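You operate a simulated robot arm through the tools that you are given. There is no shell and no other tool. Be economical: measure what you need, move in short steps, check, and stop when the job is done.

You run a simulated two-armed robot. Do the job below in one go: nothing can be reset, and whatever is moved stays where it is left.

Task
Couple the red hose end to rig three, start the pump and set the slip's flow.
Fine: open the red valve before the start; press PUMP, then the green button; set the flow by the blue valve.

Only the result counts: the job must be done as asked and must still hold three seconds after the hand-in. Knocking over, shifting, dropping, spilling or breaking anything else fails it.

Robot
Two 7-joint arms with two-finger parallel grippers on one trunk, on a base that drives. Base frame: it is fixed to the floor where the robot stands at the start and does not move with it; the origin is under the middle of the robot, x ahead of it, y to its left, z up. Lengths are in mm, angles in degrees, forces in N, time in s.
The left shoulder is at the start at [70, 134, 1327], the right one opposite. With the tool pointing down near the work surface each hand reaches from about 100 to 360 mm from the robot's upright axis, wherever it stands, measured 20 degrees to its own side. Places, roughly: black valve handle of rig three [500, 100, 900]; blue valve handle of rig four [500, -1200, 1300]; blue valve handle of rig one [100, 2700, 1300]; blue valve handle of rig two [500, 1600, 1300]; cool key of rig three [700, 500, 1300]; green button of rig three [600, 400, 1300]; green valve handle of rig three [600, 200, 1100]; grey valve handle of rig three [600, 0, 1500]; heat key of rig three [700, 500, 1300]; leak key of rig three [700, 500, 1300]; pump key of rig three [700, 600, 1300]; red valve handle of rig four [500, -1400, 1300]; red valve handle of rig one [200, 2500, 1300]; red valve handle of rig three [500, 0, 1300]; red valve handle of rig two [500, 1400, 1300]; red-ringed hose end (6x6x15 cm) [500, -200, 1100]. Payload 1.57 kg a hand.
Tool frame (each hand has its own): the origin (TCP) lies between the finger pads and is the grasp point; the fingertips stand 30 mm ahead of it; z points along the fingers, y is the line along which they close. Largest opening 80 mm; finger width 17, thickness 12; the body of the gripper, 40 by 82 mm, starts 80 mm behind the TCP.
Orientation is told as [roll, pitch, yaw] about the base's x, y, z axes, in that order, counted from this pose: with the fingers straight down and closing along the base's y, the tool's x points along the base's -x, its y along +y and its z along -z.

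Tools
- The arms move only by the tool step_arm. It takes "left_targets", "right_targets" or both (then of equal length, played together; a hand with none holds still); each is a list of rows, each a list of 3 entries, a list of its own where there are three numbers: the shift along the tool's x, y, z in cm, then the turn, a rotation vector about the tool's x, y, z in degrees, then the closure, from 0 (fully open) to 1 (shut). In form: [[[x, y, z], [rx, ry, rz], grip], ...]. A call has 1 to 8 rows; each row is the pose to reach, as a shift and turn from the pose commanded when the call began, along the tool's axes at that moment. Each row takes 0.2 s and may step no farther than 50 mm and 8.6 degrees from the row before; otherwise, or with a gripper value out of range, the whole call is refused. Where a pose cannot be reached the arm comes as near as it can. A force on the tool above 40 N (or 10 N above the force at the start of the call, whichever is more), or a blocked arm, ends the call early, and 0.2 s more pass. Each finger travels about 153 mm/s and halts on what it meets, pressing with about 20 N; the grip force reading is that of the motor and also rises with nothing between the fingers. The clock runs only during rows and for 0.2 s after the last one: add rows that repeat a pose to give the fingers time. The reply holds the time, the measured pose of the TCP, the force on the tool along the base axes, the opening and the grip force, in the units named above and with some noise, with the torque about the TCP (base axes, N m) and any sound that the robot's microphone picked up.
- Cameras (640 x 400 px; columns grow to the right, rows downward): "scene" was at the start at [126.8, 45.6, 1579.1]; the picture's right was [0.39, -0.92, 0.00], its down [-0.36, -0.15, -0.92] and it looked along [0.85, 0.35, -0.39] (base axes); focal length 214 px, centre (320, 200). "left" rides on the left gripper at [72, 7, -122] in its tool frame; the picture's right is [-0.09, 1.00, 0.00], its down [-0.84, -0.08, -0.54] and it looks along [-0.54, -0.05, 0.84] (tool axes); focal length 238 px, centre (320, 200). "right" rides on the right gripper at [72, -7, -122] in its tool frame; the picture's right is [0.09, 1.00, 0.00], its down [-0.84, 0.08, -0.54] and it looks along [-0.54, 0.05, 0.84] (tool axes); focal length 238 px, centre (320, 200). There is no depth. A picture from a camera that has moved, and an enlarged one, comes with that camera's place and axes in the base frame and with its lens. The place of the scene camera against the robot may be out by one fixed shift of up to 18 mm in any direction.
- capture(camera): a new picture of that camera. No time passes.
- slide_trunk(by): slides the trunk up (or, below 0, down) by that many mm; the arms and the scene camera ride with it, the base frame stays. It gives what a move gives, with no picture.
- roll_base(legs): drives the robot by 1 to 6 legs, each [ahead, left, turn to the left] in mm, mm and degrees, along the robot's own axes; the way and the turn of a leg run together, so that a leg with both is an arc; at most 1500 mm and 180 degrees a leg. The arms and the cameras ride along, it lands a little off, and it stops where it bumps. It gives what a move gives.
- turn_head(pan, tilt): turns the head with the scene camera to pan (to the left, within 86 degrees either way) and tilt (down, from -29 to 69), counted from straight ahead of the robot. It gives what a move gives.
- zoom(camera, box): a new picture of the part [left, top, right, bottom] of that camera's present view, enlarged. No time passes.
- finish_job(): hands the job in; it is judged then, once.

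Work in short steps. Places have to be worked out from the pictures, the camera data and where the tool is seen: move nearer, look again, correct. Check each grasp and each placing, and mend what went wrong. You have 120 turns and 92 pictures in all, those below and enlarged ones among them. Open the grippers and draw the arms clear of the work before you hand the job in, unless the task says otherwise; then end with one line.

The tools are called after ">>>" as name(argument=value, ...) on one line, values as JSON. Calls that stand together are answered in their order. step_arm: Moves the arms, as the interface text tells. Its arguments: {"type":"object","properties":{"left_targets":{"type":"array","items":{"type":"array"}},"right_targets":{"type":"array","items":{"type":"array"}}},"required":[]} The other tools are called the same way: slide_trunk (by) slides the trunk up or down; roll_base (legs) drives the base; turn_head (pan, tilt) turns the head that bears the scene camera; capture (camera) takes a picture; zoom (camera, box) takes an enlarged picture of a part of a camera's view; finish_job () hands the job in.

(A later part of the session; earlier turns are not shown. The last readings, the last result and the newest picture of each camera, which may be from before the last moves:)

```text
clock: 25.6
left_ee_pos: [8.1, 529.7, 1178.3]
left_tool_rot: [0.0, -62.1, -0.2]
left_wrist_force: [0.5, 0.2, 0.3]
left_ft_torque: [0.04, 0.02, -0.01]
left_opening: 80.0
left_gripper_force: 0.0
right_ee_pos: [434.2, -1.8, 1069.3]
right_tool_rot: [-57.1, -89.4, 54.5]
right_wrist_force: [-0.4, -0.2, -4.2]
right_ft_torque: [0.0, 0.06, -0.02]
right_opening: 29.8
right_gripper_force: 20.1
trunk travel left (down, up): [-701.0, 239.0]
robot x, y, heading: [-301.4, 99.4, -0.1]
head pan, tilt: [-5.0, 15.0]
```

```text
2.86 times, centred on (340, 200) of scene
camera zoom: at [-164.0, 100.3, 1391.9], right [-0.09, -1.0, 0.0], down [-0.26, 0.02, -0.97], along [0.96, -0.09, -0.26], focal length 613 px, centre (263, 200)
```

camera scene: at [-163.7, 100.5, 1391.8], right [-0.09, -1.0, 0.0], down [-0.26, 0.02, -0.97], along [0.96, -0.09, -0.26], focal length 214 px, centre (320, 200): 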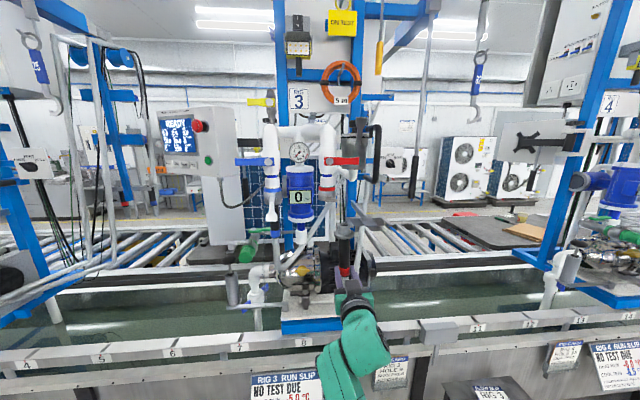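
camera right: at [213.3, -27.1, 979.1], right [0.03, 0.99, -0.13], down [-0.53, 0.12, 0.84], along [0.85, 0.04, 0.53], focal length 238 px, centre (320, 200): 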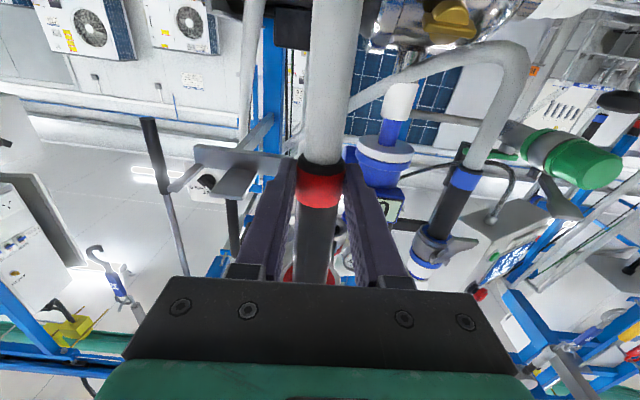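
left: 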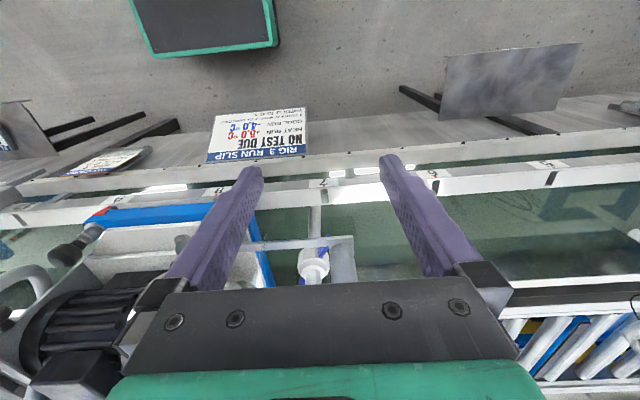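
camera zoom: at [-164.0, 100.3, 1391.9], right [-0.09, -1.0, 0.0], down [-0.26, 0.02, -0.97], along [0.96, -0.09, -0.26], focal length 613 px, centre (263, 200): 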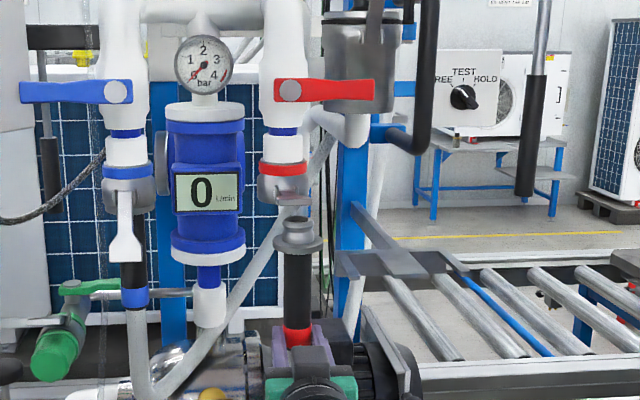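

The hose top is just below the coupler's level. For a second viewing angle I bring the left hand, with its camera looking level, to about (365, 109, 1236), in two moves.

>>> step_arm(left_targets=[[[-1.6, -3.1, 2.1], [0, 0, 0], 0.5], [[-3.2, -6.2, 4.3], [0, 0, 0], 1], [[-4.9, -9.4, 6.4], [0, 0, 0], 1], [[-6.5, -12.6, 8.6], [0, 0, 0], 1], [[-8.2, -15.8, 10.7], [0, 0, 0], 1], [[-9.8, -19, 12.9], [0, 0, 0], 1], [[-11.4, -22.1, 15], [0, 0, 0], 1], [[-13.1, -25.3, 17.2], [0, 0, 0], 1]])

>>> step_arm(left_targets=[[[-1.7, -3.3, 2.3], [6, 0, 3.2], 1], [[-3.5, -6.7, 4.6], [12, 0, 6.4], 1], [[-5.3, -10, 6.9], [18, 0, 9.6], 1], [[-7, -13.4, 9.2], [24, 0, 12.8], 1], [[-8.8, -16.8, 11.5], [31, 0, 16.4], 1]])

>>> capture(camera="left")

```text
clock: 27.4
left_ee_pos: [222.9, 274.8, 1214.8]
left_tool_rot: [0.2, -61.9, -0.3]
left_wrist_force: [-0.6, -0.5, -0.8]
left_ft_torque: [0.01, 0.02, 0.04]
left_opening: 0.0
left_gripper_force: 20.2
left hand out of reach, approached as far as the arm can: row 1, 2, 3, 4
right_ee_pos: [435.3, -1.6, 1068.4]
right_tool_rot: [-45.6, -89.5, 43.2]
right_wrist_force: [0.4, -0.9, -3.5]
right_ft_torque: [-0.01, 0.07, 0.04]
right_opening: 29.6
right_gripper_force: 20.3
trunk travel left (down, up): [-701.0, 239.0]
robot x, y, heading: [-299.2, 96.4, -0.3]
head pan, tilt: [-5.0, 15.0]
```

```text
clock: 28.6
left_ee_pos: [364.9, 107.3, 1239.2]
left_tool_rot: [0.0, -61.9, -35.5]
left_wrist_force: [0.2, -0.1, 0.5]
left_ft_torque: [0.01, -0.02, 0.02]
left_opening: 0.0
left_gripper_force: 20.1
right_ee_pos: [434.6, -2.0, 1066.8]
right_tool_rot: [-46.2, -89.5, 43.7]
right_wrist_force: [0.0, 0.1, -4.1]
right_ft_torque: [-0.03, 0.04, -0.01]
right_opening: 29.4
right_gripper_force: 19.9
trunk travel left (down, up): [-701.0, 239.0]
robot x, y, heading: [-301.3, 96.2, -0.4]
head pan, tilt: [-5.0, 15.0]
```

```text
55 pictures are left
camera left: at [254.7, 193.8, 1232.6], right [0.61, 0.79, 0.08], down [-0.11, -0.01, 0.99], along [0.78, -0.62, 0.08], focal length 238 px, centre (320, 200)
```

left: 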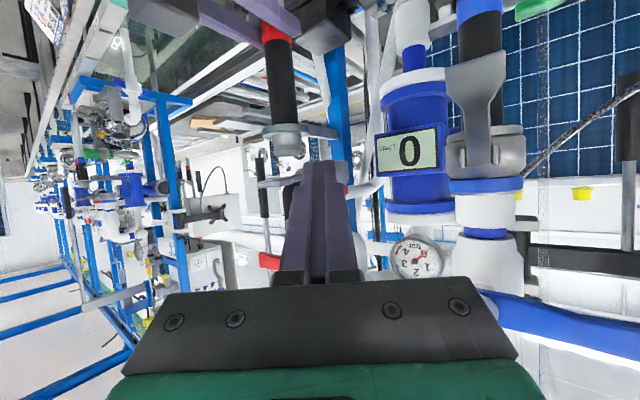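

My closed fingers hide the coupler, so I open them to look between.

>>> step_arm(left_targets=[[[0, 0, 0], [0, 0, 0], 0.5], [[0, 0, 0], [0, 0, 0], 0], [[0, 0, 0], [0, 0, 0], 0]])

>>> zoom(camera="left", box=[220, 0, 420, 290])

```text
clock: 29.4
left_ee_pos: [365.7, 109.4, 1238.3]
left_tool_rot: [-0.2, -62.0, -35.0]
left_wrist_force: [0.3, -0.7, 0.8]
left_ft_torque: [0.01, 0.01, 0.05]
left_opening: 79.7
left_gripper_force: 0.2
right_ee_pos: [434.0, -0.9, 1068.9]
right_tool_rot: [-57.1, -89.5, 54.5]
right_wrist_force: [-0.1, 0.0, -4.1]
right_ft_torque: [0.0, 0.07, -0.02]
right_opening: 29.8
right_gripper_force: 20.4
trunk travel left (down, up): [-701.0, 239.0]
robot x, y, heading: [-297.6, 99.5, 0.1]
head pan, tilt: [-5.0, 15.0]
```

```text
1.38 times, centred on (320, 145) of left
camera zoom: at [253.7, 196.0, 1232.6], right [0.61, 0.79, 0.08], down [-0.11, -0.01, 0.99], along [0.78, -0.62, 0.08], focal length 329 px, centre (320, 276)
```

zoom: 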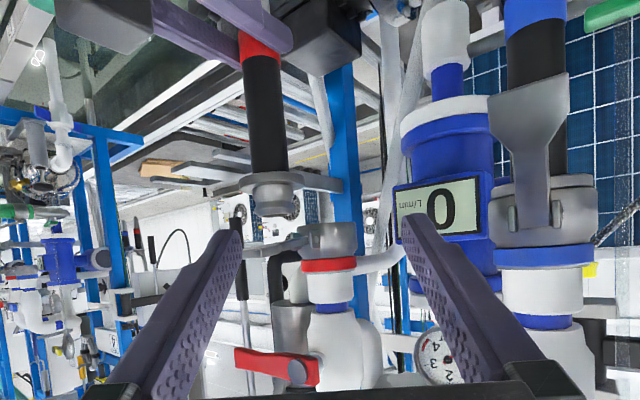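

The left camera view is excellent. By triangulation the hose axis is at (449, −2.5) and the coupler axis at (509, 6), with roughly a 10 mm gap under the mouth. I lower 4 mm, advance 60 mm and shift +8 mm in y.

>>> step_arm(right_targets=[[[0.4, 0, 0], [0, 0, 0], 1], [[0.4, 0.4, 2], [0, 0, 0], 1], [[0.4, 0.8, 4], [0, 0, 0], 1], [[0.4, 1.1, 6], [0, 0, 0], 1], [[0.4, 1.1, 6], [0, 0, 0], 1]])

>>> zoom(camera="left", box=[250, 30, 410, 250])

>>> zoom(camera="scene", box=[290, 130, 390, 270])

```text
clock: 30.6
left_ee_pos: [365.7, 109.6, 1238.3]
left_tool_rot: [-0.3, -62.0, -35.0]
left_wrist_force: [-0.3, 0.4, 0.8]
left_ft_torque: [-0.02, 0.01, -0.03]
left_opening: 80.0
left_gripper_force: 0.1
right_ee_pos: [492.2, 17.2, 1065.2]
right_tool_rot: [14.3, -89.7, -16.1]
right_wrist_force: [-0.5, -0.4, -4.4]
right_ft_torque: [-0.01, 0.06, -0.02]
right_opening: 29.5
right_gripper_force: 19.6
trunk travel left (down, up): [-701.0, 239.0]
robot x, y, heading: [-298.3, 97.0, -0.1]
head pan, tilt: [-5.0, 15.0]
```

```text
1.82 times, centred on (330, 140) of left
camera zoom: at [253.6, 196.4, 1232.6], right [0.61, 0.79, 0.08], down [-0.11, -0.01, 0.99], along [0.78, -0.62, 0.08], focal length 433 px, centre (302, 309)
```

zoom: 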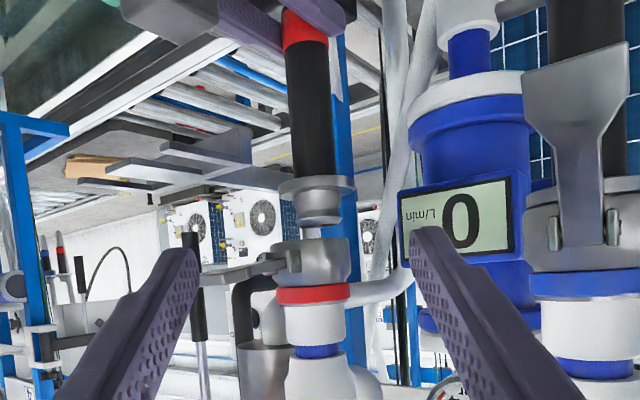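

```text
2.86 times, centred on (340, 200) of scene
camera zoom: at [-163.8, 101.1, 1391.9], right [-0.09, -1.0, 0.0], down [-0.26, 0.02, -0.97], along [0.96, -0.09, -0.26], focal length 613 px, centre (263, 200)
```

zoom: 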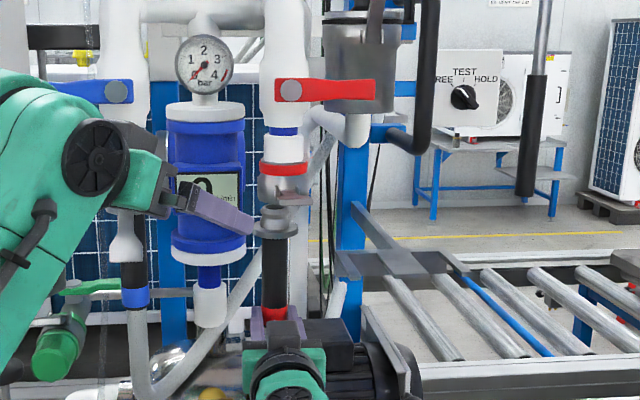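

Both views agree that the hose now sits about 11 mm too far in +y and is fine in x. I shift −11 mm and recheck.

>>> step_arm(right_targets=[[[0, -0.6, 0], [0, 0, 0], 1], [[0, -1.1, 0], [0, 0, 0], 1], [[0, -1.1, 0], [0, 0, 0], 1]])

>>> zoom(camera="left", box=[270, 90, 370, 210])

>>> zoom(camera="scene", box=[310, 170, 370, 230])

```text
clock: 31.4
left_ee_pos: [365.1, 109.2, 1237.7]
left_tool_rot: [-0.2, -61.9, -34.9]
left_wrist_force: [0.5, -0.1, 0.1]
left_ft_torque: [0.0, 0.0, 0.0]
left_opening: 80.1
left_gripper_force: 0.0
right_ee_pos: [492.0, 6.2, 1065.5]
right_tool_rot: [29.7, -89.6, -31.7]
right_wrist_force: [0.1, 1.1, -4.3]
right_ft_torque: [0.0, 0.06, 0.01]
right_opening: 29.8
right_gripper_force: 19.7
trunk travel left (down, up): [-701.0, 239.0]
robot x, y, heading: [-299.0, 99.0, -0.2]
head pan, tilt: [-5.0, 15.0]
```

```text
3.33 times, centred on (320, 150) of left
camera zoom: at [254.0, 195.9, 1232.4], right [0.61, 0.79, 0.08], down [-0.11, -0.01, 0.99], along [0.78, -0.62, 0.08], focal length 794 px, centre (320, 367)
```

zoom: 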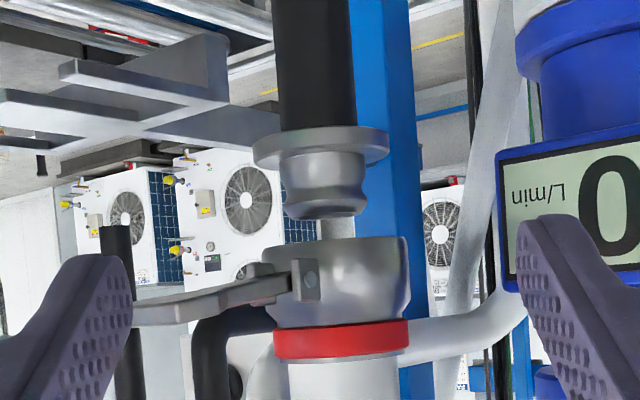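

```text
6.67 times, centred on (340, 200) of scene
camera zoom: at [-163.3, 100.5, 1391.8], right [-0.09, -1.0, 0.0], down [-0.26, 0.02, -0.97], along [0.96, -0.09, -0.26], focal length 1430 px, centre (187, 200)
```

zoom: 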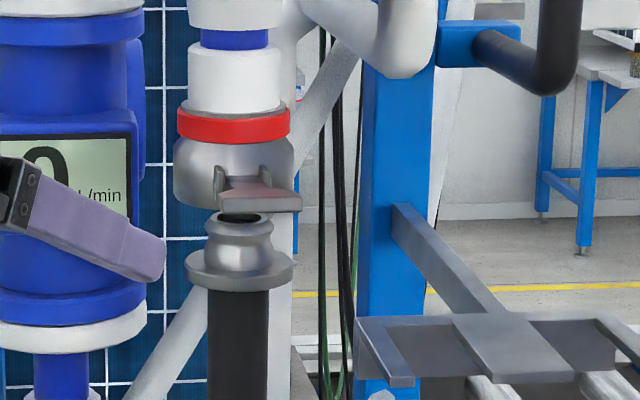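

The offset left is about 3 mm in y. I correct that and raise 20 mm to start the insertion.

>>> step_arm(right_targets=[[[0, 0.33, 0], [0, 0, 0], 1], [[-0.7, 0.33, 0], [0, 0, 0], 1], [[-1.4, 0.33, 0], [0, 0, 0], 1], [[-2, 0.33, 0], [0, 0, 0], 1]])

>>> zoom(camera="left", box=[270, 90, 370, 210])

>>> zoom(camera="scene", box=[310, 170, 370, 230])

```text
clock: 32.4
left_ee_pos: [365.0, 108.8, 1238.9]
left_tool_rot: [-0.2, -62.0, -35.1]
left_wrist_force: [-0.1, 0.0, -0.3]
left_ft_torque: [0.0, -0.02, -0.01]
left_opening: 79.9
left_gripper_force: 0.0
right_ee_pos: [491.0, 8.6, 1086.7]
right_tool_rot: [33.1, -89.5, -35.1]
right_wrist_force: [-0.9, -0.4, -3.5]
right_ft_torque: [0.03, 0.07, -0.01]
right_opening: 29.7
right_gripper_force: 20.1
trunk travel left (down, up): [-701.0, 239.0]
robot x, y, heading: [-297.8, 100.3, -0.4]
head pan, tilt: [-5.0, 15.0]
```

```text
3.33 times, centred on (320, 150) of left
camera zoom: at [253.9, 195.9, 1232.5], right [0.61, 0.79, 0.08], down [-0.11, -0.01, 0.99], along [0.78, -0.62, 0.08], focal length 794 px, centre (320, 367)
```

zoom: 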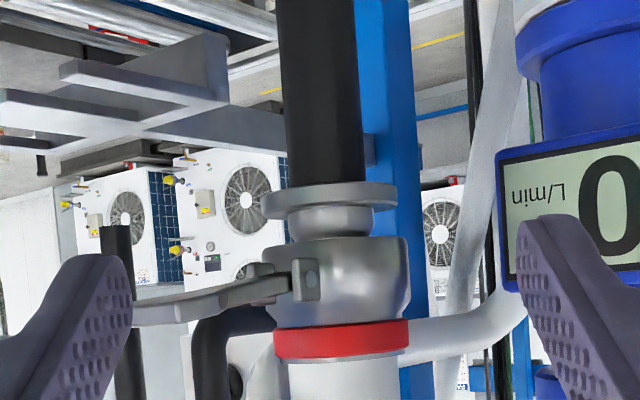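

```text
6.67 times, centred on (340, 200) of scene
camera zoom: at [-163.4, 100.5, 1391.8], right [-0.09, -1.0, 0.0], down [-0.26, 0.02, -0.97], along [0.96, -0.09, -0.26], focal length 1430 px, centre (187, 200)
```

zoom: 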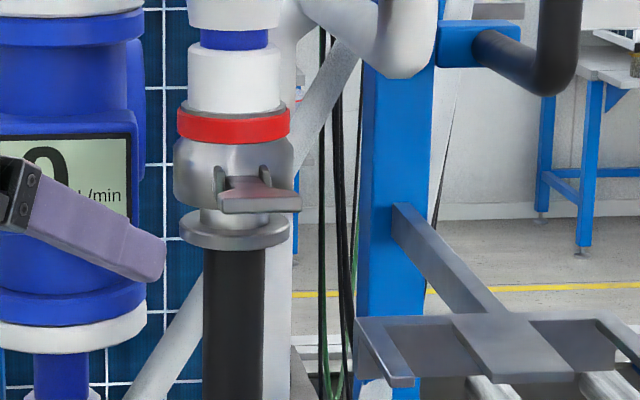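

The nozzle is entering, aligned in both views. I raise about 18 mm more until the flange seats.

>>> step_arm(right_targets=[[[-0.7, 0.05, 0], [0, 0, 0], 1], [[-1.4, 0.05, 0], [0, 0, 0], 1], [[-1.9, 0.05, 0], [0, 0, 0], 1], [[-1.9, 0.05, 0], [0, 0, 0], 1]])

>>> zoom(camera="left", box=[270, 90, 370, 210])

```text
clock: 33.4
left_ee_pos: [365.8, 109.5, 1236.7]
left_tool_rot: [-0.2, -61.9, -35.0]
left_wrist_force: [-0.2, -0.4, -0.2]
left_ft_torque: [-0.01, 0.02, 0.0]
left_opening: 80.1
left_gripper_force: 0.0
right_ee_pos: [492.2, 9.8, 1099.2]
right_tool_rot: [11.0, -89.2, -13.0]
right_wrist_force: [-15.0, 3.7, -26.8]
right_ft_torque: [-0.34, 0.46, 0.08]
right_opening: 29.7
right_gripper_force: 20.3
trunk travel left (down, up): [-701.0, 239.0]
robot x, y, heading: [-298.0, 98.2, -0.2]
head pan, tilt: [-5.0, 15.0]
```

```text
3.33 times, centred on (320, 150) of left
camera zoom: at [254.9, 196.1, 1231.6], right [0.61, 0.79, 0.08], down [-0.11, -0.01, 0.99], along [0.78, -0.62, 0.08], focal length 794 px, centre (320, 367)
```

zoom: 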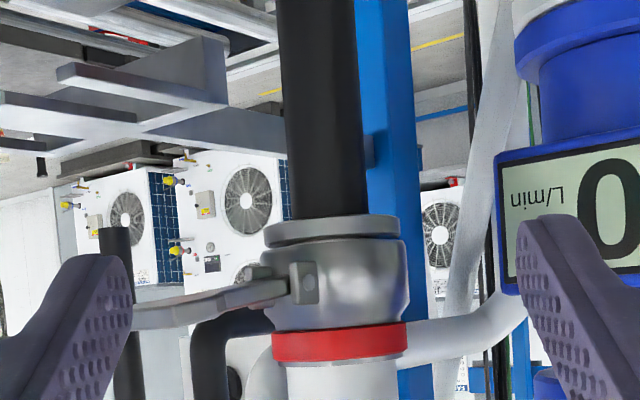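

The flange is seated against the mouth (27 N upward press). The open lever runs from its pivot at about (482, 8, 1224) to its tip at about (405, 8, 1232). I close the left fingers and bring their tip above the lever's end, easing the right hand back 2 mm.

>>> step_arm(left_targets=[[[0, 0, 0], [0, 0, 0], 1], [[-2, -0.5, 0], [0, 0, 0], 1], [[-4, -2, 1.5], [0, 0, 0], 1], [[-6, -3.5, 3], [0, 0, 0], 1], [[-7.7, -5, 4.4], [0, 0, 0], 1]], right_targets=[[[0, 0, -0.1], [0, 0, 0], 1], [[0, 0, -0.2], [0, 0, 0], 1], [[0, 0, -0.2], [0, 0, 0], 1], [[0, 0, -0.2], [0, 0, 0], 1], [[0, 0, -0.2], [0, 0, 0], 1]])

>>> capture(camera="left")

>>> zoom(camera="scene", box=[280, 120, 400, 240])

```text
clock: 34.5
left_ee_pos: [390.6, 33.2, 1264.4]
left_tool_rot: [-0.5, -61.8, -34.8]
left_wrist_force: [-0.2, 0.0, -0.1]
left_ft_torque: [0.02, 0.0, 0.02]
left_opening: 0.1
left_gripper_force: 19.4
left hand out of reach, approached as far as the arm can: row 5
right_ee_pos: [494.6, 9.2, 1100.4]
right_tool_rot: [12.2, -89.2, -14.1]
right_wrist_force: [-3.9, 1.8, -22.5]
right_ft_torque: [0.11, 0.26, 0.2]
right_opening: 29.6
right_gripper_force: 20.4
trunk travel left (down, up): [-701.0, 239.0]
robot x, y, heading: [-305.2, 94.3, -0.2]
head pan, tilt: [-5.0, 15.0]
```

```text
46 pictures are left
camera left: at [278.6, 119.3, 1258.8], right [0.61, 0.79, 0.08], down [-0.11, -0.01, 0.99], along [0.78, -0.62, 0.08], focal length 238 px, centre (320, 200)
```

left: 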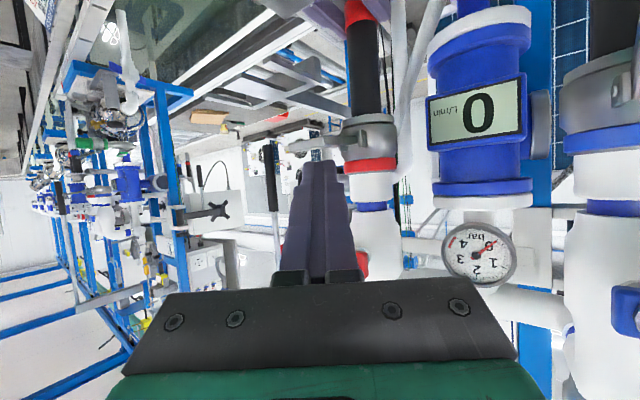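

```text
3.33 times, centred on (340, 180) of scene
camera zoom: at [-159.2, 100.8, 1391.3], right [-0.09, -1.0, 0.0], down [-0.26, 0.02, -0.96], along [0.96, -0.09, -0.26], focal length 715 px, centre (253, 267)
```

zoom: 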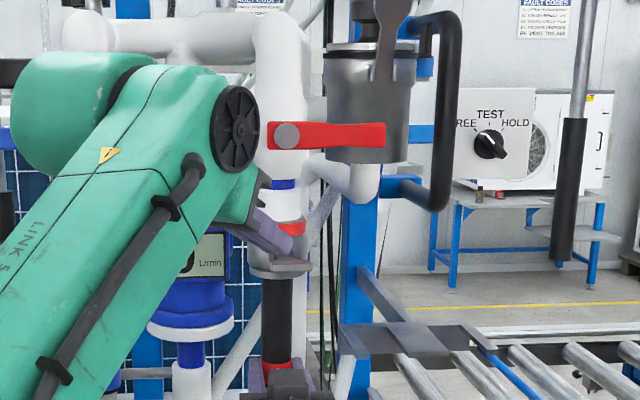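

The left hand is near its limit but the tip is above the lever at about (412, 18, 1250). I press the lever down along its arc while the right hand holds the hose up.

>>> step_arm(left_targets=[[[0.5, -0.1, 0.7], [0, 0, 0], 1], [[1.04, -0.1, 1.43], [0, 0, 0], 1], [[2.05, -0.05, 2.1], [0, 0, 0], 1], [[3.05, 0, 2.8], [0, 0, 0], 1]])

>>> zoom(camera="scene", box=[280, 120, 400, 240])

>>> capture(camera="left")

```text
clock: 35.5
left_ee_pos: [397.9, 25.4, 1224.7]
left_tool_rot: [-0.4, -61.8, -34.9]
left_wrist_force: [0.5, 0.1, -0.5]
left_ft_torque: [0.0, 0.02, -0.04]
left_opening: 0.0
left_gripper_force: 20.5
right_ee_pos: [493.3, 8.8, 1100.7]
right_tool_rot: [12.2, -89.3, -14.2]
right_wrist_force: [-0.6, 2.5, -20.6]
right_ft_torque: [-0.17, 0.46, 0.05]
right_opening: 29.8
right_gripper_force: 20.5
trunk travel left (down, up): [-701.0, 239.0]
robot x, y, heading: [-299.6, 97.1, -0.3]
head pan, tilt: [-5.0, 15.0]
```

```text
3.33 times, centred on (340, 180) of scene
camera zoom: at [-159.1, 100.8, 1391.3], right [-0.09, -1.0, 0.0], down [-0.26, 0.02, -0.96], along [0.96, -0.09, -0.26], focal length 715 px, centre (253, 267)
```

zoom: 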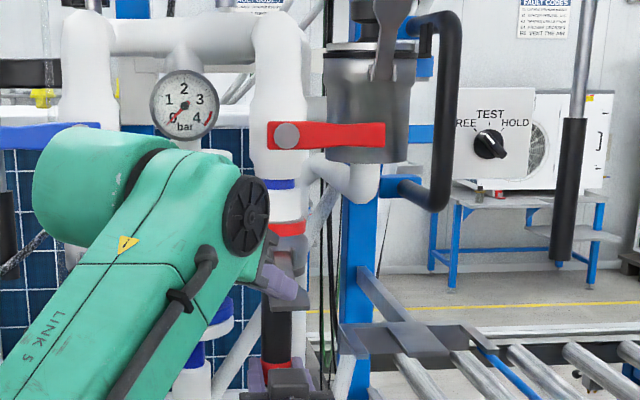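

```text
43 pictures are left
camera left: at [286.2, 112.9, 1218.2], right [0.61, 0.79, 0.08], down [-0.11, -0.01, 0.99], along [0.78, -0.62, 0.08], focal length 238 px, centre (320, 200)
```

left: 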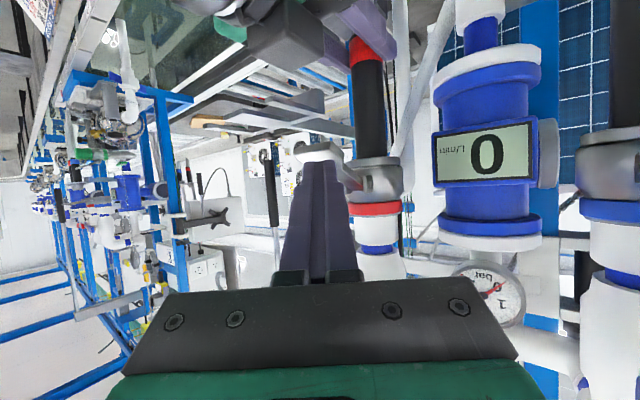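

The lever has begun to swing down under the fingertip with almost no force. I follow the arc further down and forward.

>>> step_arm(left_targets=[[[0.7, 0.2, 0.8], [0, 0, 0], 1], [[1.4, 0.4, 1.6], [0, 0, 0], 1], [[1.85, 0.8, 2.45], [0, 0, 0], 1], [[2.3, 1.15, 3.3], [0, 0, 0], 1], [[2.6, 1.9, 4.7], [0, 0, 0], 1]])

>>> zoom(camera="left", box=[220, 0, 420, 280])

```text
clock: 36.8
left_ee_pos: [422.9, 21.9, 1183.6]
left_tool_rot: [-0.8, -61.8, -34.8]
left_wrist_force: [-21.7, -5.8, -4.1]
left_ft_torque: [-0.01, 0.29, -0.36]
left_opening: 0.0
left_gripper_force: 20.0
left hand out of reach, approached as far as the arm can: row 5
right_ee_pos: [493.7, 8.2, 1101.9]
right_tool_rot: [13.0, -89.3, -14.9]
right_wrist_force: [17.2, 6.2, -19.6]
right_ft_torque: [0.13, 0.39, 0.2]
right_opening: 29.5
right_gripper_force: 20.1
trunk travel left (down, up): [-701.0, 239.0]
robot x, y, heading: [-298.8, 97.3, -0.2]
head pan, tilt: [-5.0, 15.0]
```

```text
1.43 times, centred on (320, 140) of left
camera zoom: at [312.4, 109.1, 1177.9], right [0.61, 0.79, 0.07], down [-0.11, -0.01, 0.99], along [0.78, -0.62, 0.08], focal length 340 px, centre (320, 286)
```

zoom: 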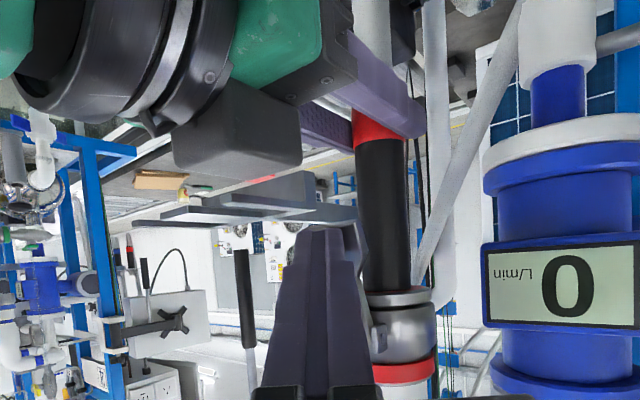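

The reaction force is now about 22 N with the lever lying close to the hose body. I back the left hand off and inspect the lever.

>>> step_arm(left_targets=[[[0, 0, -2], [0, 0, 0], 1], [[0, 1, -5], [0, 0, 0], 0.5], [[0, 2, -8], [0, 0, 0], 0], [[0, 3, -10], [0, 0, 0], 0]])

>>> zoom(camera="left", box=[220, 0, 440, 280])

>>> zoom(camera="scene", box=[250, 130, 390, 270])

```text
clock: 37.8
left_ee_pos: [371.7, 103.5, 1231.5]
left_tool_rot: [-0.5, -61.9, -34.7]
left_wrist_force: [0.0, 0.4, 1.0]
left_ft_torque: [-0.02, -0.01, -0.01]
left_opening: 80.1
left_gripper_force: 0.1
right_ee_pos: [492.4, 6.9, 1100.6]
right_tool_rot: [14.0, -89.2, -16.0]
right_wrist_force: [-1.0, 3.0, -18.6]
right_ft_torque: [0.12, 0.32, -0.1]
right_opening: 29.7
right_gripper_force: 19.8
trunk travel left (down, up): [-701.0, 239.0]
robot x, y, heading: [-299.5, 99.7, -0.2]
head pan, tilt: [-5.0, 15.0]
```

```text
1.43 times, centred on (330, 140) of left
camera zoom: at [260.7, 189.1, 1225.6], right [0.61, 0.79, 0.08], down [-0.11, -0.01, 0.99], along [0.79, -0.61, 0.08], focal length 340 px, centre (306, 286)
```

zoom: 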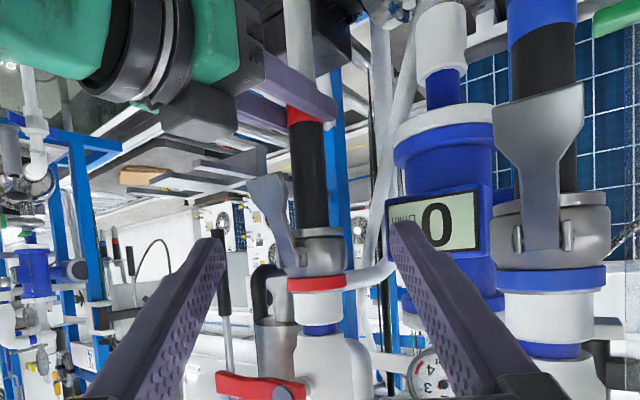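

```text
2.86 times, centred on (320, 200) of scene
camera zoom: at [-159.2, 101.1, 1391.3], right [-0.09, -1.0, 0.0], down [-0.26, 0.02, -0.96], along [0.96, -0.09, -0.26], focal length 613 px, centre (320, 200)
```

zoom: 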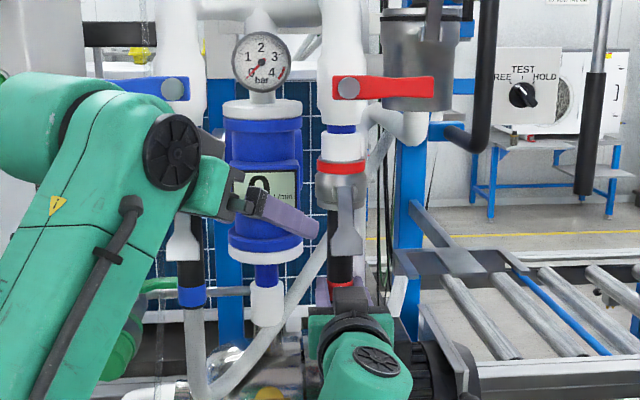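

The lever is at about 62°, while the blue one (closed) is vertical, so it needs more push. I flatten the left hand to −78° pitch for more reach and come back to the lever's front.

>>> step_arm(left_targets=[[[0, 0, 0], [0, -6, 0], 0.6], [[0, -1, 1.5], [0, -12, 0], 1], [[0.3, -2.2, 4], [0, -16, 0], 1], [[0.6, -3.4, 6], [0, -16, 0], 1], [[0.84, -4.4, 7.95], [0, -16, 0], 1]])

>>> capture(camera="left")

```text
clock: 39.0
left_ee_pos: [400.2, 25.5, 1187.1]
left_tool_rot: [-1.1, -77.8, -34.3]
left_wrist_force: [-0.6, -0.1, -0.2]
left_ft_torque: [0.01, 0.02, 0.03]
left_opening: 0.1
left_gripper_force: 20.2
right_ee_pos: [493.8, 9.2, 1100.9]
right_tool_rot: [16.1, -89.4, -18.1]
right_wrist_force: [0.6, 0.9, -17.5]
right_ft_torque: [0.09, 0.29, 0.06]
right_opening: 29.9
right_gripper_force: 20.0
trunk travel left (down, up): [-701.0, 239.0]
robot x, y, heading: [-297.4, 100.5, -0.1]
head pan, tilt: [-5.0, 15.0]
```

```text
39 pictures are left
camera left: at [293.2, 108.0, 1142.1], right [0.59, 0.8, 0.09], down [-0.33, 0.14, 0.93], along [0.74, -0.58, 0.35], focal length 238 px, centre (320, 200)
```

left: 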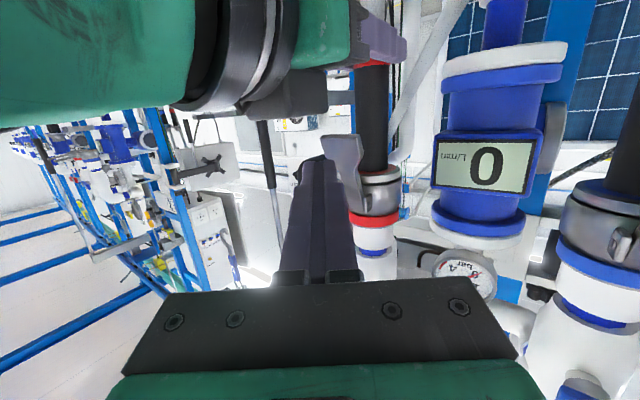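

The fingertip is just in front of the lever's lower part. I push straight ahead along +x by about 45 mm, slightly downward.

>>> step_arm(left_targets=[[[0.1, 0.6, 0.9], [0, 0, 0], 1], [[0.2, 1.2, 1.8], [0, 0, 0], 1], [[0.3, 1.7, 2.6], [0, 0, 0], 1], [[0.4, 2.1, 3.3], [0, 0, 0], 1], [[0.5, 2.6, 4.0], [0, 0, 0], 1]])

>>> capture(camera="left")

```text
clock: 39.8
left_ee_pos: [421.3, 25.8, 1180.9]
left_tool_rot: [-1.5, -77.7, -34.0]
left_wrist_force: [-19.5, 6.4, -2.0]
left_ft_torque: [0.1, 0.32, 0.06]
left_opening: 0.0
left_gripper_force: 20.0
right_ee_pos: [488.8, 8.9, 1104.1]
right_tool_rot: [18.3, -89.2, -20.4]
right_wrist_force: [16.7, 0.6, -2.2]
right_ft_torque: [-0.33, 0.12, 0.06]
right_opening: 29.6
right_gripper_force: 20.3
trunk travel left (down, up): [-701.0, 239.0]
robot x, y, heading: [-301.0, 97.9, 0.1]
head pan, tilt: [-5.0, 15.0]
stopped in row 4 (left hand): the force on the tool passed its limit (the readings are from after the stop); the commanded pose is now the measured one
```

```text
38 pictures are left
camera left: at [316.1, 108.8, 1135.9], right [0.59, 0.8, 0.08], down [-0.33, 0.15, 0.93], along [0.73, -0.58, 0.35], focal length 238 px, centre (320, 200)
```

left: 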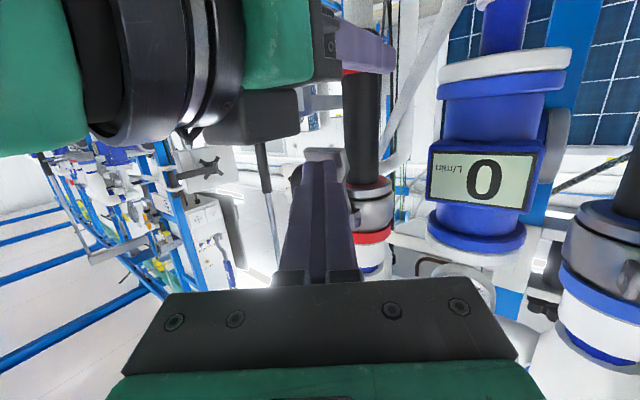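

The lever resists at about 40 N while the hose crept up to z = 1104, so the hose was perhaps not fully home. I back the left finger off slightly and push the hose up further.

>>> step_arm(left_targets=[[[0, 0, -0.5], [0, 0, 0], 1], [[0, 0, -1], [0, 0, 0], 1], [[0, 0, -1], [0, 0, 0], 1], [[0, 0, -1], [0, 0, 0], 1]], right_targets=[[[0, 0, 0], [0, 0, 0], 1], [[-0.3, 0, 0], [0, 0, 0], 1], [[-0.6, 0, 0], [0, 0, 0], 1], [[-0.9, 0, 0], [0, 0, 0], 1]])

>>> zoom(camera="left", box=[270, 120, 430, 280])

```text
clock: 40.8
left_ee_pos: [416.2, 31.7, 1180.1]
left_tool_rot: [-1.9, -77.7, -33.8]
left_wrist_force: [-1.1, 0.0, -0.3]
left_ft_torque: [0.01, -0.01, 0.02]
left_opening: 0.0
left_gripper_force: 20.1
right_ee_pos: [491.7, 8.4, 1107.2]
right_tool_rot: [13.2, -88.9, -15.4]
right_wrist_force: [-16.4, 9.2, -25.9]
right_ft_torque: [-0.4, 0.52, 0.21]
right_opening: 29.7
right_gripper_force: 20.0
trunk travel left (down, up): [-701.0, 239.0]
robot x, y, heading: [-301.0, 100.1, -0.3]
head pan, tilt: [-5.0, 15.0]
```

```text
2.50 times, centred on (350, 200) of left
camera zoom: at [310.5, 114.5, 1136.1], right [0.59, 0.8, 0.08], down [-0.33, 0.15, 0.93], along [0.73, -0.58, 0.35], focal length 596 px, centre (245, 200)
```

zoom: 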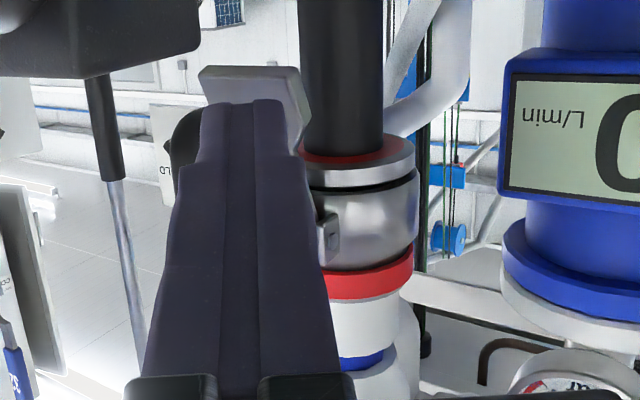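

The hose rose another 3 mm. With it pressed home I push the lever again along its arc.

>>> step_arm(left_targets=[[[0.1, -0.3, 0.5], [0, 0, 0], 1], [[0.25, 0, 1.1], [0, 0, 0], 1], [[0.4, 0.4, 1.7], [0, 0, 0], 1], [[0.55, 0.8, 2.3], [0, 0, 0], 1], [[0.7, 1.2, 2.9], [0, 0, 0], 1], [[0.87, 1.5, 3.5], [0, 0, 0], 1]], right_targets=[[[-0.1, 0, -0.2], [0, 0, 0], 1], [[-0.1, 0, -0.2], [0, 0, 0], 1], [[-0.1, 0, -0.2], [0, 0, 0], 1], [[-0.1, 0, -0.2], [0, 0, 0], 1], [[-0.1, 0, -0.2], [0, 0, 0], 1], [[-0.1, 0, -0.2], [0, 0, 0], 1]])

>>> zoom(camera="left", box=[270, 120, 430, 280])

```text
clock: 41.4
left_ee_pos: [421.2, 26.2, 1177.2]
left_tool_rot: [-2.5, -77.6, -33.3]
left_wrist_force: [-25.7, 10.3, -1.5]
left_ft_torque: [0.15, 0.4, 0.07]
left_opening: 0.0
left_gripper_force: 19.9
right_ee_pos: [487.9, 8.5, 1110.7]
right_tool_rot: [10.7, -89.0, -13.0]
right_wrist_force: [24.1, 1.1, -1.4]
right_ft_torque: [-0.33, 0.07, 0.09]
right_opening: 29.6
right_gripper_force: 19.7
trunk travel left (down, up): [-701.0, 239.0]
robot x, y, heading: [-297.4, 98.4, -0.1]
head pan, tilt: [-5.0, 15.0]
stopped in row 3 (left hand): the force on the tool passed its limit (the readings are from after the stop); the commanded pose is now the measured one
```

```text
2.50 times, centred on (350, 200) of left
camera zoom: at [315.6, 109.0, 1133.8], right [0.6, 0.8, 0.08], down [-0.32, 0.15, 0.93], along [0.73, -0.58, 0.35], focal length 596 px, centre (245, 200)
```

zoom: 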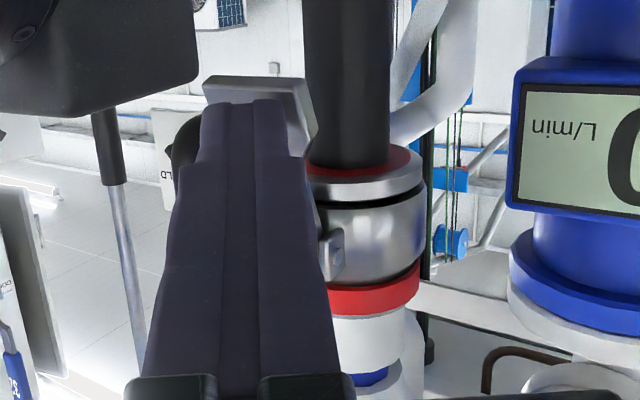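

The lever stopped again at about the same angle, and a gap shows between flange and coupler. I back the left hand off to look at the seating from both cameras.

>>> step_arm(left_targets=[[[0, 0, -2], [0, 0, 0], 1], [[0, 2, -5], [0, 0, 0], 0.6], [[0, 4, -8], [0, 0, 0], 0.2], [[-2, 6, -9], [0, 5, 0], 0.2], [[-4, 8, -9], [0, 10, 0], 0.2]])

>>> zoom(camera="left", box=[250, 50, 370, 200])

>>> zoom(camera="scene", box=[300, 160, 370, 260])

```text
clock: 42.6
left_ee_pos: [401.6, 138.6, 1234.4]
left_tool_rot: [-1.4, -67.6, -34.4]
left_wrist_force: [0.1, 0.0, 0.0]
left_ft_torque: [0.02, 0.0, -0.02]
left_opening: 64.2
left_gripper_force: 0.1
right_ee_pos: [488.4, 8.1, 1111.4]
right_tool_rot: [13.5, -88.9, -16.0]
right_wrist_force: [-1.1, 11.1, -3.1]
right_ft_torque: [-0.36, 0.13, 0.2]
right_opening: 29.7
right_gripper_force: 20.1
trunk travel left (down, up): [-701.0, 239.0]
robot x, y, heading: [-299.0, 100.2, -0.0]
head pan, tilt: [-5.0, 15.0]
```

```text
2.67 times, centred on (310, 125) of left
camera zoom: at [292.8, 224.3, 1214.0], right [0.61, 0.79, 0.08], down [-0.19, 0.05, 0.98], along [0.77, -0.61, 0.18], focal length 636 px, centre (347, 400)
```

zoom: 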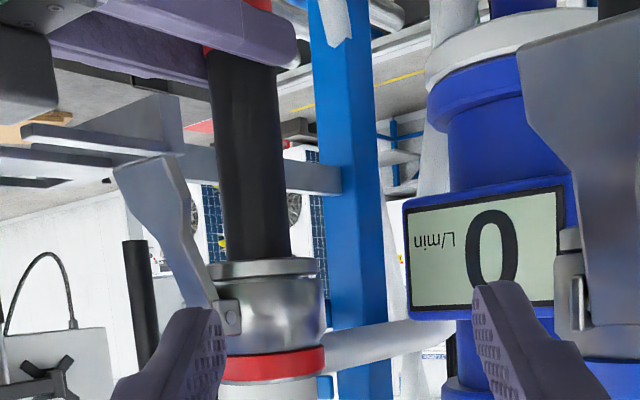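

```text
4.00 times, centred on (335, 210) of scene
camera zoom: at [-163.9, 105.1, 1391.8], right [-0.09, -1.0, 0.0], down [-0.26, 0.02, -0.97], along [0.96, -0.09, -0.26], focal length 858 px, centre (260, 160)
```

zoom: 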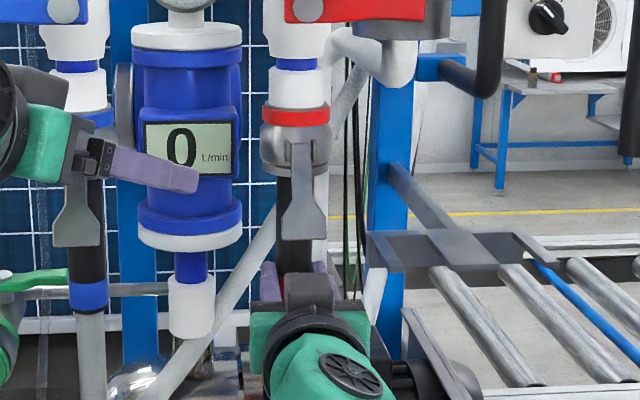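

The flange is now flush, but the hose leans a couple of degrees because the grip has drifted −4 mm in x. Pressing the lever earlier visibly pulled the hose up, so I straighten the hose (+4 mm x, 2 mm up) and return to the lever.

>>> step_arm(left_targets=[[[0, -2, 1.5], [0, 0, 0], 0.7], [[0.5, -4, 3.5], [0, -3, 0], 1], [[1.2, -6.2, 5.5], [0, -7, 0], 1], [[2.18, -8.7, 8.4], [0, -10, 0], 1], [[2.18, -8.7, 8.4], [0, -10, 0], 1]], right_targets=[[[0, 0, 0.2], [0, 0, 0], 1], [[-0.1, 0, 0.4], [0, 0, 0], 1], [[-0.2, 0, 0.4], [0, 0, 0], 1], [[-0.2, 0, 0.4], [0, 0, 0], 1], [[-0.2, 0, 0.4], [0, 0, 0], 1]])

```text
clock: 43.8
left_ee_pos: [408.4, 27.4, 1185.7]
left_tool_rot: [-2.4, -77.8, -33.4]
left_wrist_force: [0.6, 0.6, -0.3]
left_ft_torque: [0.0, 0.02, 0.01]
left_opening: 0.0
left_gripper_force: 19.6
right_ee_pos: [490.4, 7.5, 1111.2]
right_tool_rot: [10.2, -89.0, -12.7]
right_wrist_force: [-22.2, 15.5, -19.8]
right_ft_torque: [-0.32, 0.37, 0.34]
right_opening: 29.8
right_gripper_force: 19.7
trunk travel left (down, up): [-701.0, 239.0]
robot x, y, heading: [-298.1, 99.7, -0.1]
head pan, tilt: [-5.0, 15.0]
```

The side forces show the hand should ease about 1.5 mm in −x and +y, so I do that. At the same time I press the lever near its far end along its arc.

>>> step_arm(left_targets=[[[0.25, 0.24, 0.5], [0, 0, 0], 1], [[0.5, 0.48, 1.0], [0, 0, 0], 1], [[0.87, 0.87, 1.67], [0, 0, 0], 1], [[1.24, 1.27, 2.34], [0, 0, 0], 1], [[1.31, 1.66, 2.95], [0, 0, 0], 1], [[1.39, 2.06, 3.56], [0, 0, 0], 1]], right_targets=[[[0, 0.1, -0.1], [0, 0, 0], 1], [[0, 0.15, -0.15], [0, 0, 0], 1], [[0, 0.15, -0.15], [0, 0, 0], 1], [[0, 0.15, -0.15], [0, 0, 0], 1], [[0, 0.15, -0.15], [0, 0, 0], 1], [[0, 0.15, -0.15], [0, 0, 0], 1]])

>>> zoom(camera="left", box=[270, 120, 430, 280])

```text
clock: 44.6
left_ee_pos: [421.0, 25.4, 1176.2]
left_tool_rot: [-2.4, -77.8, -33.5]
left_wrist_force: [-32.2, 11.3, 0.1]
left_ft_torque: [0.16, 0.49, 0.07]
left_opening: 0.2
left_gripper_force: 19.9
right_ee_pos: [490.0, 8.9, 1112.5]
right_tool_rot: [12.3, -88.9, -14.9]
right_wrist_force: [27.8, 2.3, -1.2]
right_ft_torque: [-0.43, 0.08, 0.09]
right_opening: 29.5
right_gripper_force: 20.1
trunk travel left (down, up): [-701.0, 239.0]
robot x, y, heading: [-299.6, 100.6, -0.0]
head pan, tilt: [-5.0, 15.0]
stopped in row 4 (left hand): the force on the tool passed its limit (the readings are from after the stop); the commanded pose is now the measured one
```

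```text
2.50 times, centred on (350, 200) of left
camera zoom: at [316.2, 108.2, 1132.2], right [0.6, 0.8, 0.08], down [-0.33, 0.15, 0.93], along [0.73, -0.59, 0.35], focal length 596 px, centre (245, 200)
```

zoom: 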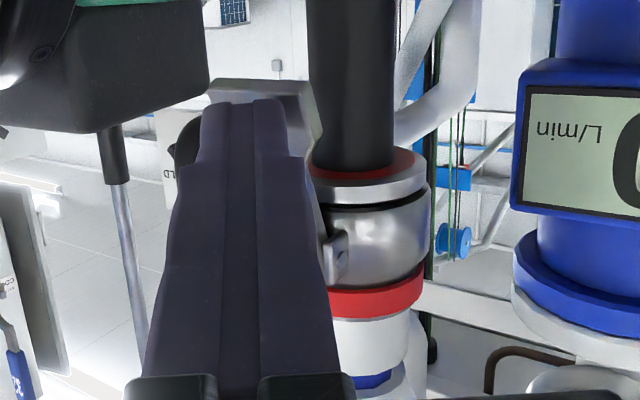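

The same stop angle keeps recurring. Re-analysing the blue lever's slant in the earlier picture, its tip also stands about 35 mm toward the robot, so roughly 60° is the closed stop. I withdraw the left hand and tug the hose down lightly to test the coupling.

>>> step_arm(left_targets=[[[0, 0, -2], [0, 0, 0], 1], [[0, 2, -5], [0, 0, 0], 0.6], [[0, 4, -8], [0, 0, 0], 0.2], [[-2, 6, -9], [0, 5, 0], 0.2], [[-4, 8, -9], [0, 10, 0], 0.2]], right_targets=[[[0, 0, 0], [0, 0, 0], 1], [[0, 0, 0], [0, 0, 0], 1], [[0.3, 0, 0], [0, 0, 0], 1], [[0.6, 0, 0], [0, 0, 0], 1], [[0.9, 0, 0], [0, 0, 0], 1]])

>>> zoom(camera="left", box=[250, 50, 370, 200])

```text
clock: 45.8
left_ee_pos: [403.5, 133.5, 1234.8]
left_tool_rot: [-1.4, -67.9, -34.7]
left_wrist_force: [-0.4, -0.3, -0.4]
left_ft_torque: [-0.02, -0.02, -0.01]
left_opening: 64.2
left_gripper_force: 0.2
right_ee_pos: [489.5, 8.5, 1109.6]
right_tool_rot: [35.9, -89.5, -38.5]
right_wrist_force: [15.0, 10.9, 26.9]
right_ft_torque: [-0.23, -0.55, 0.21]
right_opening: 30.2
right_gripper_force: 20.1
trunk travel left (down, up): [-701.0, 239.0]
robot x, y, heading: [-301.9, 101.1, 0.1]
head pan, tilt: [-5.0, 15.0]
```

```text
2.67 times, centred on (310, 125) of left
camera zoom: at [294.2, 221.1, 1213.7], right [0.61, 0.79, 0.08], down [-0.19, 0.05, 0.98], along [0.77, -0.62, 0.18], focal length 636 px, centre (347, 400)
```

zoom: 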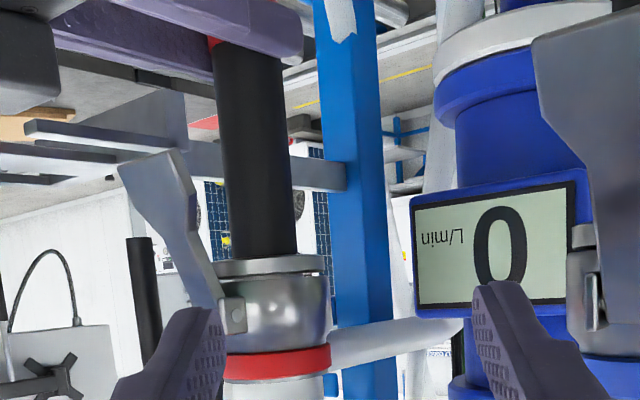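

The hose resists 27 N of downward pull, so it is coupled. I release it and back the right hand straight out.

>>> step_arm(right_targets=[[[-0.6, 0, 0], [0, 0, 0], 1], [[-0.6, 0, 0], [0, 0, 0], 0.4], [[-0.6, 0, 0], [0, 0, 0], 0.4], [[-0.6, 0, -3], [0, 0, 0], 0.4], [[-0.6, 0, -7], [0, 0, 0], 0.4], [[-0.6, -1, -11], [0, 0, 0], 0.4]])

>>> capture(camera="scene")

```text
clock: 47.2
left_ee_pos: [404.3, 129.1, 1233.7]
left_tool_rot: [-0.8, -67.7, -35.2]
left_wrist_force: [-1.0, 0.3, 0.9]
left_ft_torque: [-0.01, -0.03, 0.02]
left_opening: 63.9
left_gripper_force: 0.0
right_ee_pos: [379.7, -1.5, 1107.3]
right_tool_rot: [24.6, -88.8, -27.4]
right_wrist_force: [0.0, 0.6, -0.4]
right_ft_torque: [0.05, 0.01, -0.01]
right_opening: 48.0
right_gripper_force: 0.0
trunk travel left (down, up): [-701.0, 239.0]
robot x, y, heading: [-297.1, 101.3, -0.2]
head pan, tilt: [-5.0, 15.0]
```

```text
31 pictures are left
camera scene: at [-166.1, 100.9, 1392.2], right [-0.09, -1.0, 0.0], down [-0.26, 0.02, -0.97], along [0.96, -0.09, -0.26], focal length 214 px, centre (320, 200)
```

scene: 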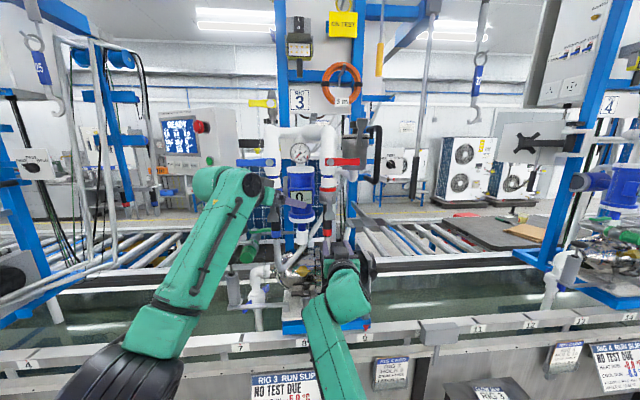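

The hose hangs coupled on its own. I retract both hands from the rig and raise the trunk 180 mm to work on the red valve handle.

>>> step_arm(left_targets=[[[0.8, -0.9, -4], [0, 0, 0], 0.5], [[1.6, -1.8, -8], [0, 0, 0], 1], [[2.4, -2.7, -12], [0, 0, 0], 1], [[3.2, -3.7, -15.7], [0, 0, 0], 1]], right_targets=[[[0, -1, -2], [0, 0, 0], 0.4], [[0, -2.5, -4], [0, 0, 0], 1], [[0, -4, -6], [0, 0, 0], 1], [[0, -5, -8], [0, 0, 0], 1]])

>>> slide_trunk(by=180)

>>> capture(camera="right")

```text
clock: 48.2
left_ee_pos: [253.9, 193.4, 1265.4]
left_tool_rot: [-0.9, -67.9, -35.3]
left_wrist_force: [-0.5, 0.6, 0.1]
left_ft_torque: [0.01, -0.03, 0.0]
left_opening: 0.1
left_gripper_force: 20.2
right_ee_pos: [295.3, -52.2, 1123.1]
right_tool_rot: [-167.7, -89.7, 164.4]
right_wrist_force: [0.5, 0.4, -0.4]
right_ft_torque: [0.0, 0.02, 0.01]
right_opening: 0.0
right_gripper_force: 19.7
trunk travel left (down, up): [-701.0, 239.0]
robot x, y, heading: [-299.4, 98.8, 0.1]
head pan, tilt: [-5.0, 15.0]
```

```text
clock: 50.2
left_ee_pos: [256.2, 193.3, 1443.1]
left_tool_rot: [-0.9, -67.8, -35.2]
left_wrist_force: [-0.3, 0.0, 0.8]
left_ft_torque: [0.02, 0.01, 0.01]
left_opening: 0.2
left_gripper_force: 19.6
right_ee_pos: [299.8, -52.8, 1296.6]
right_tool_rot: [-51.4, -89.4, 48.3]
right_wrist_force: [0.5, -0.2, 0.3]
right_ft_torque: [0.0, 0.0, 0.02]
right_opening: 0.4
right_gripper_force: 19.8
trunk travel left (down, up): [-881.0, 59.0]
robot x, y, heading: [-297.9, 99.9, -0.1]
head pan, tilt: [-5.0, 15.0]
```

```text
30 pictures are left
camera right: at [177.0, -53.4, 1225.3], right [0.06, 0.99, -0.1], down [-0.53, 0.11, 0.84], along [0.84, 0.01, 0.53], focal length 238 px, centre (320, 200)
```

right: 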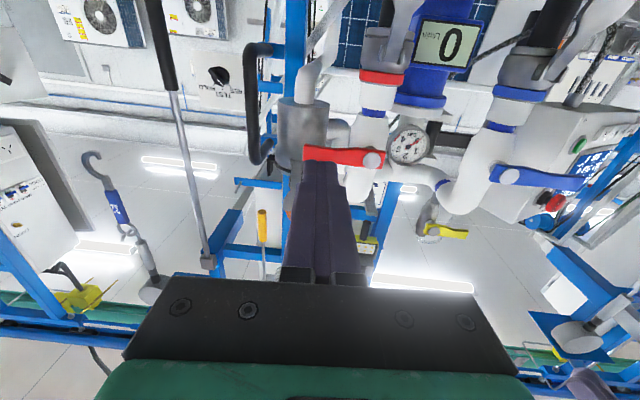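

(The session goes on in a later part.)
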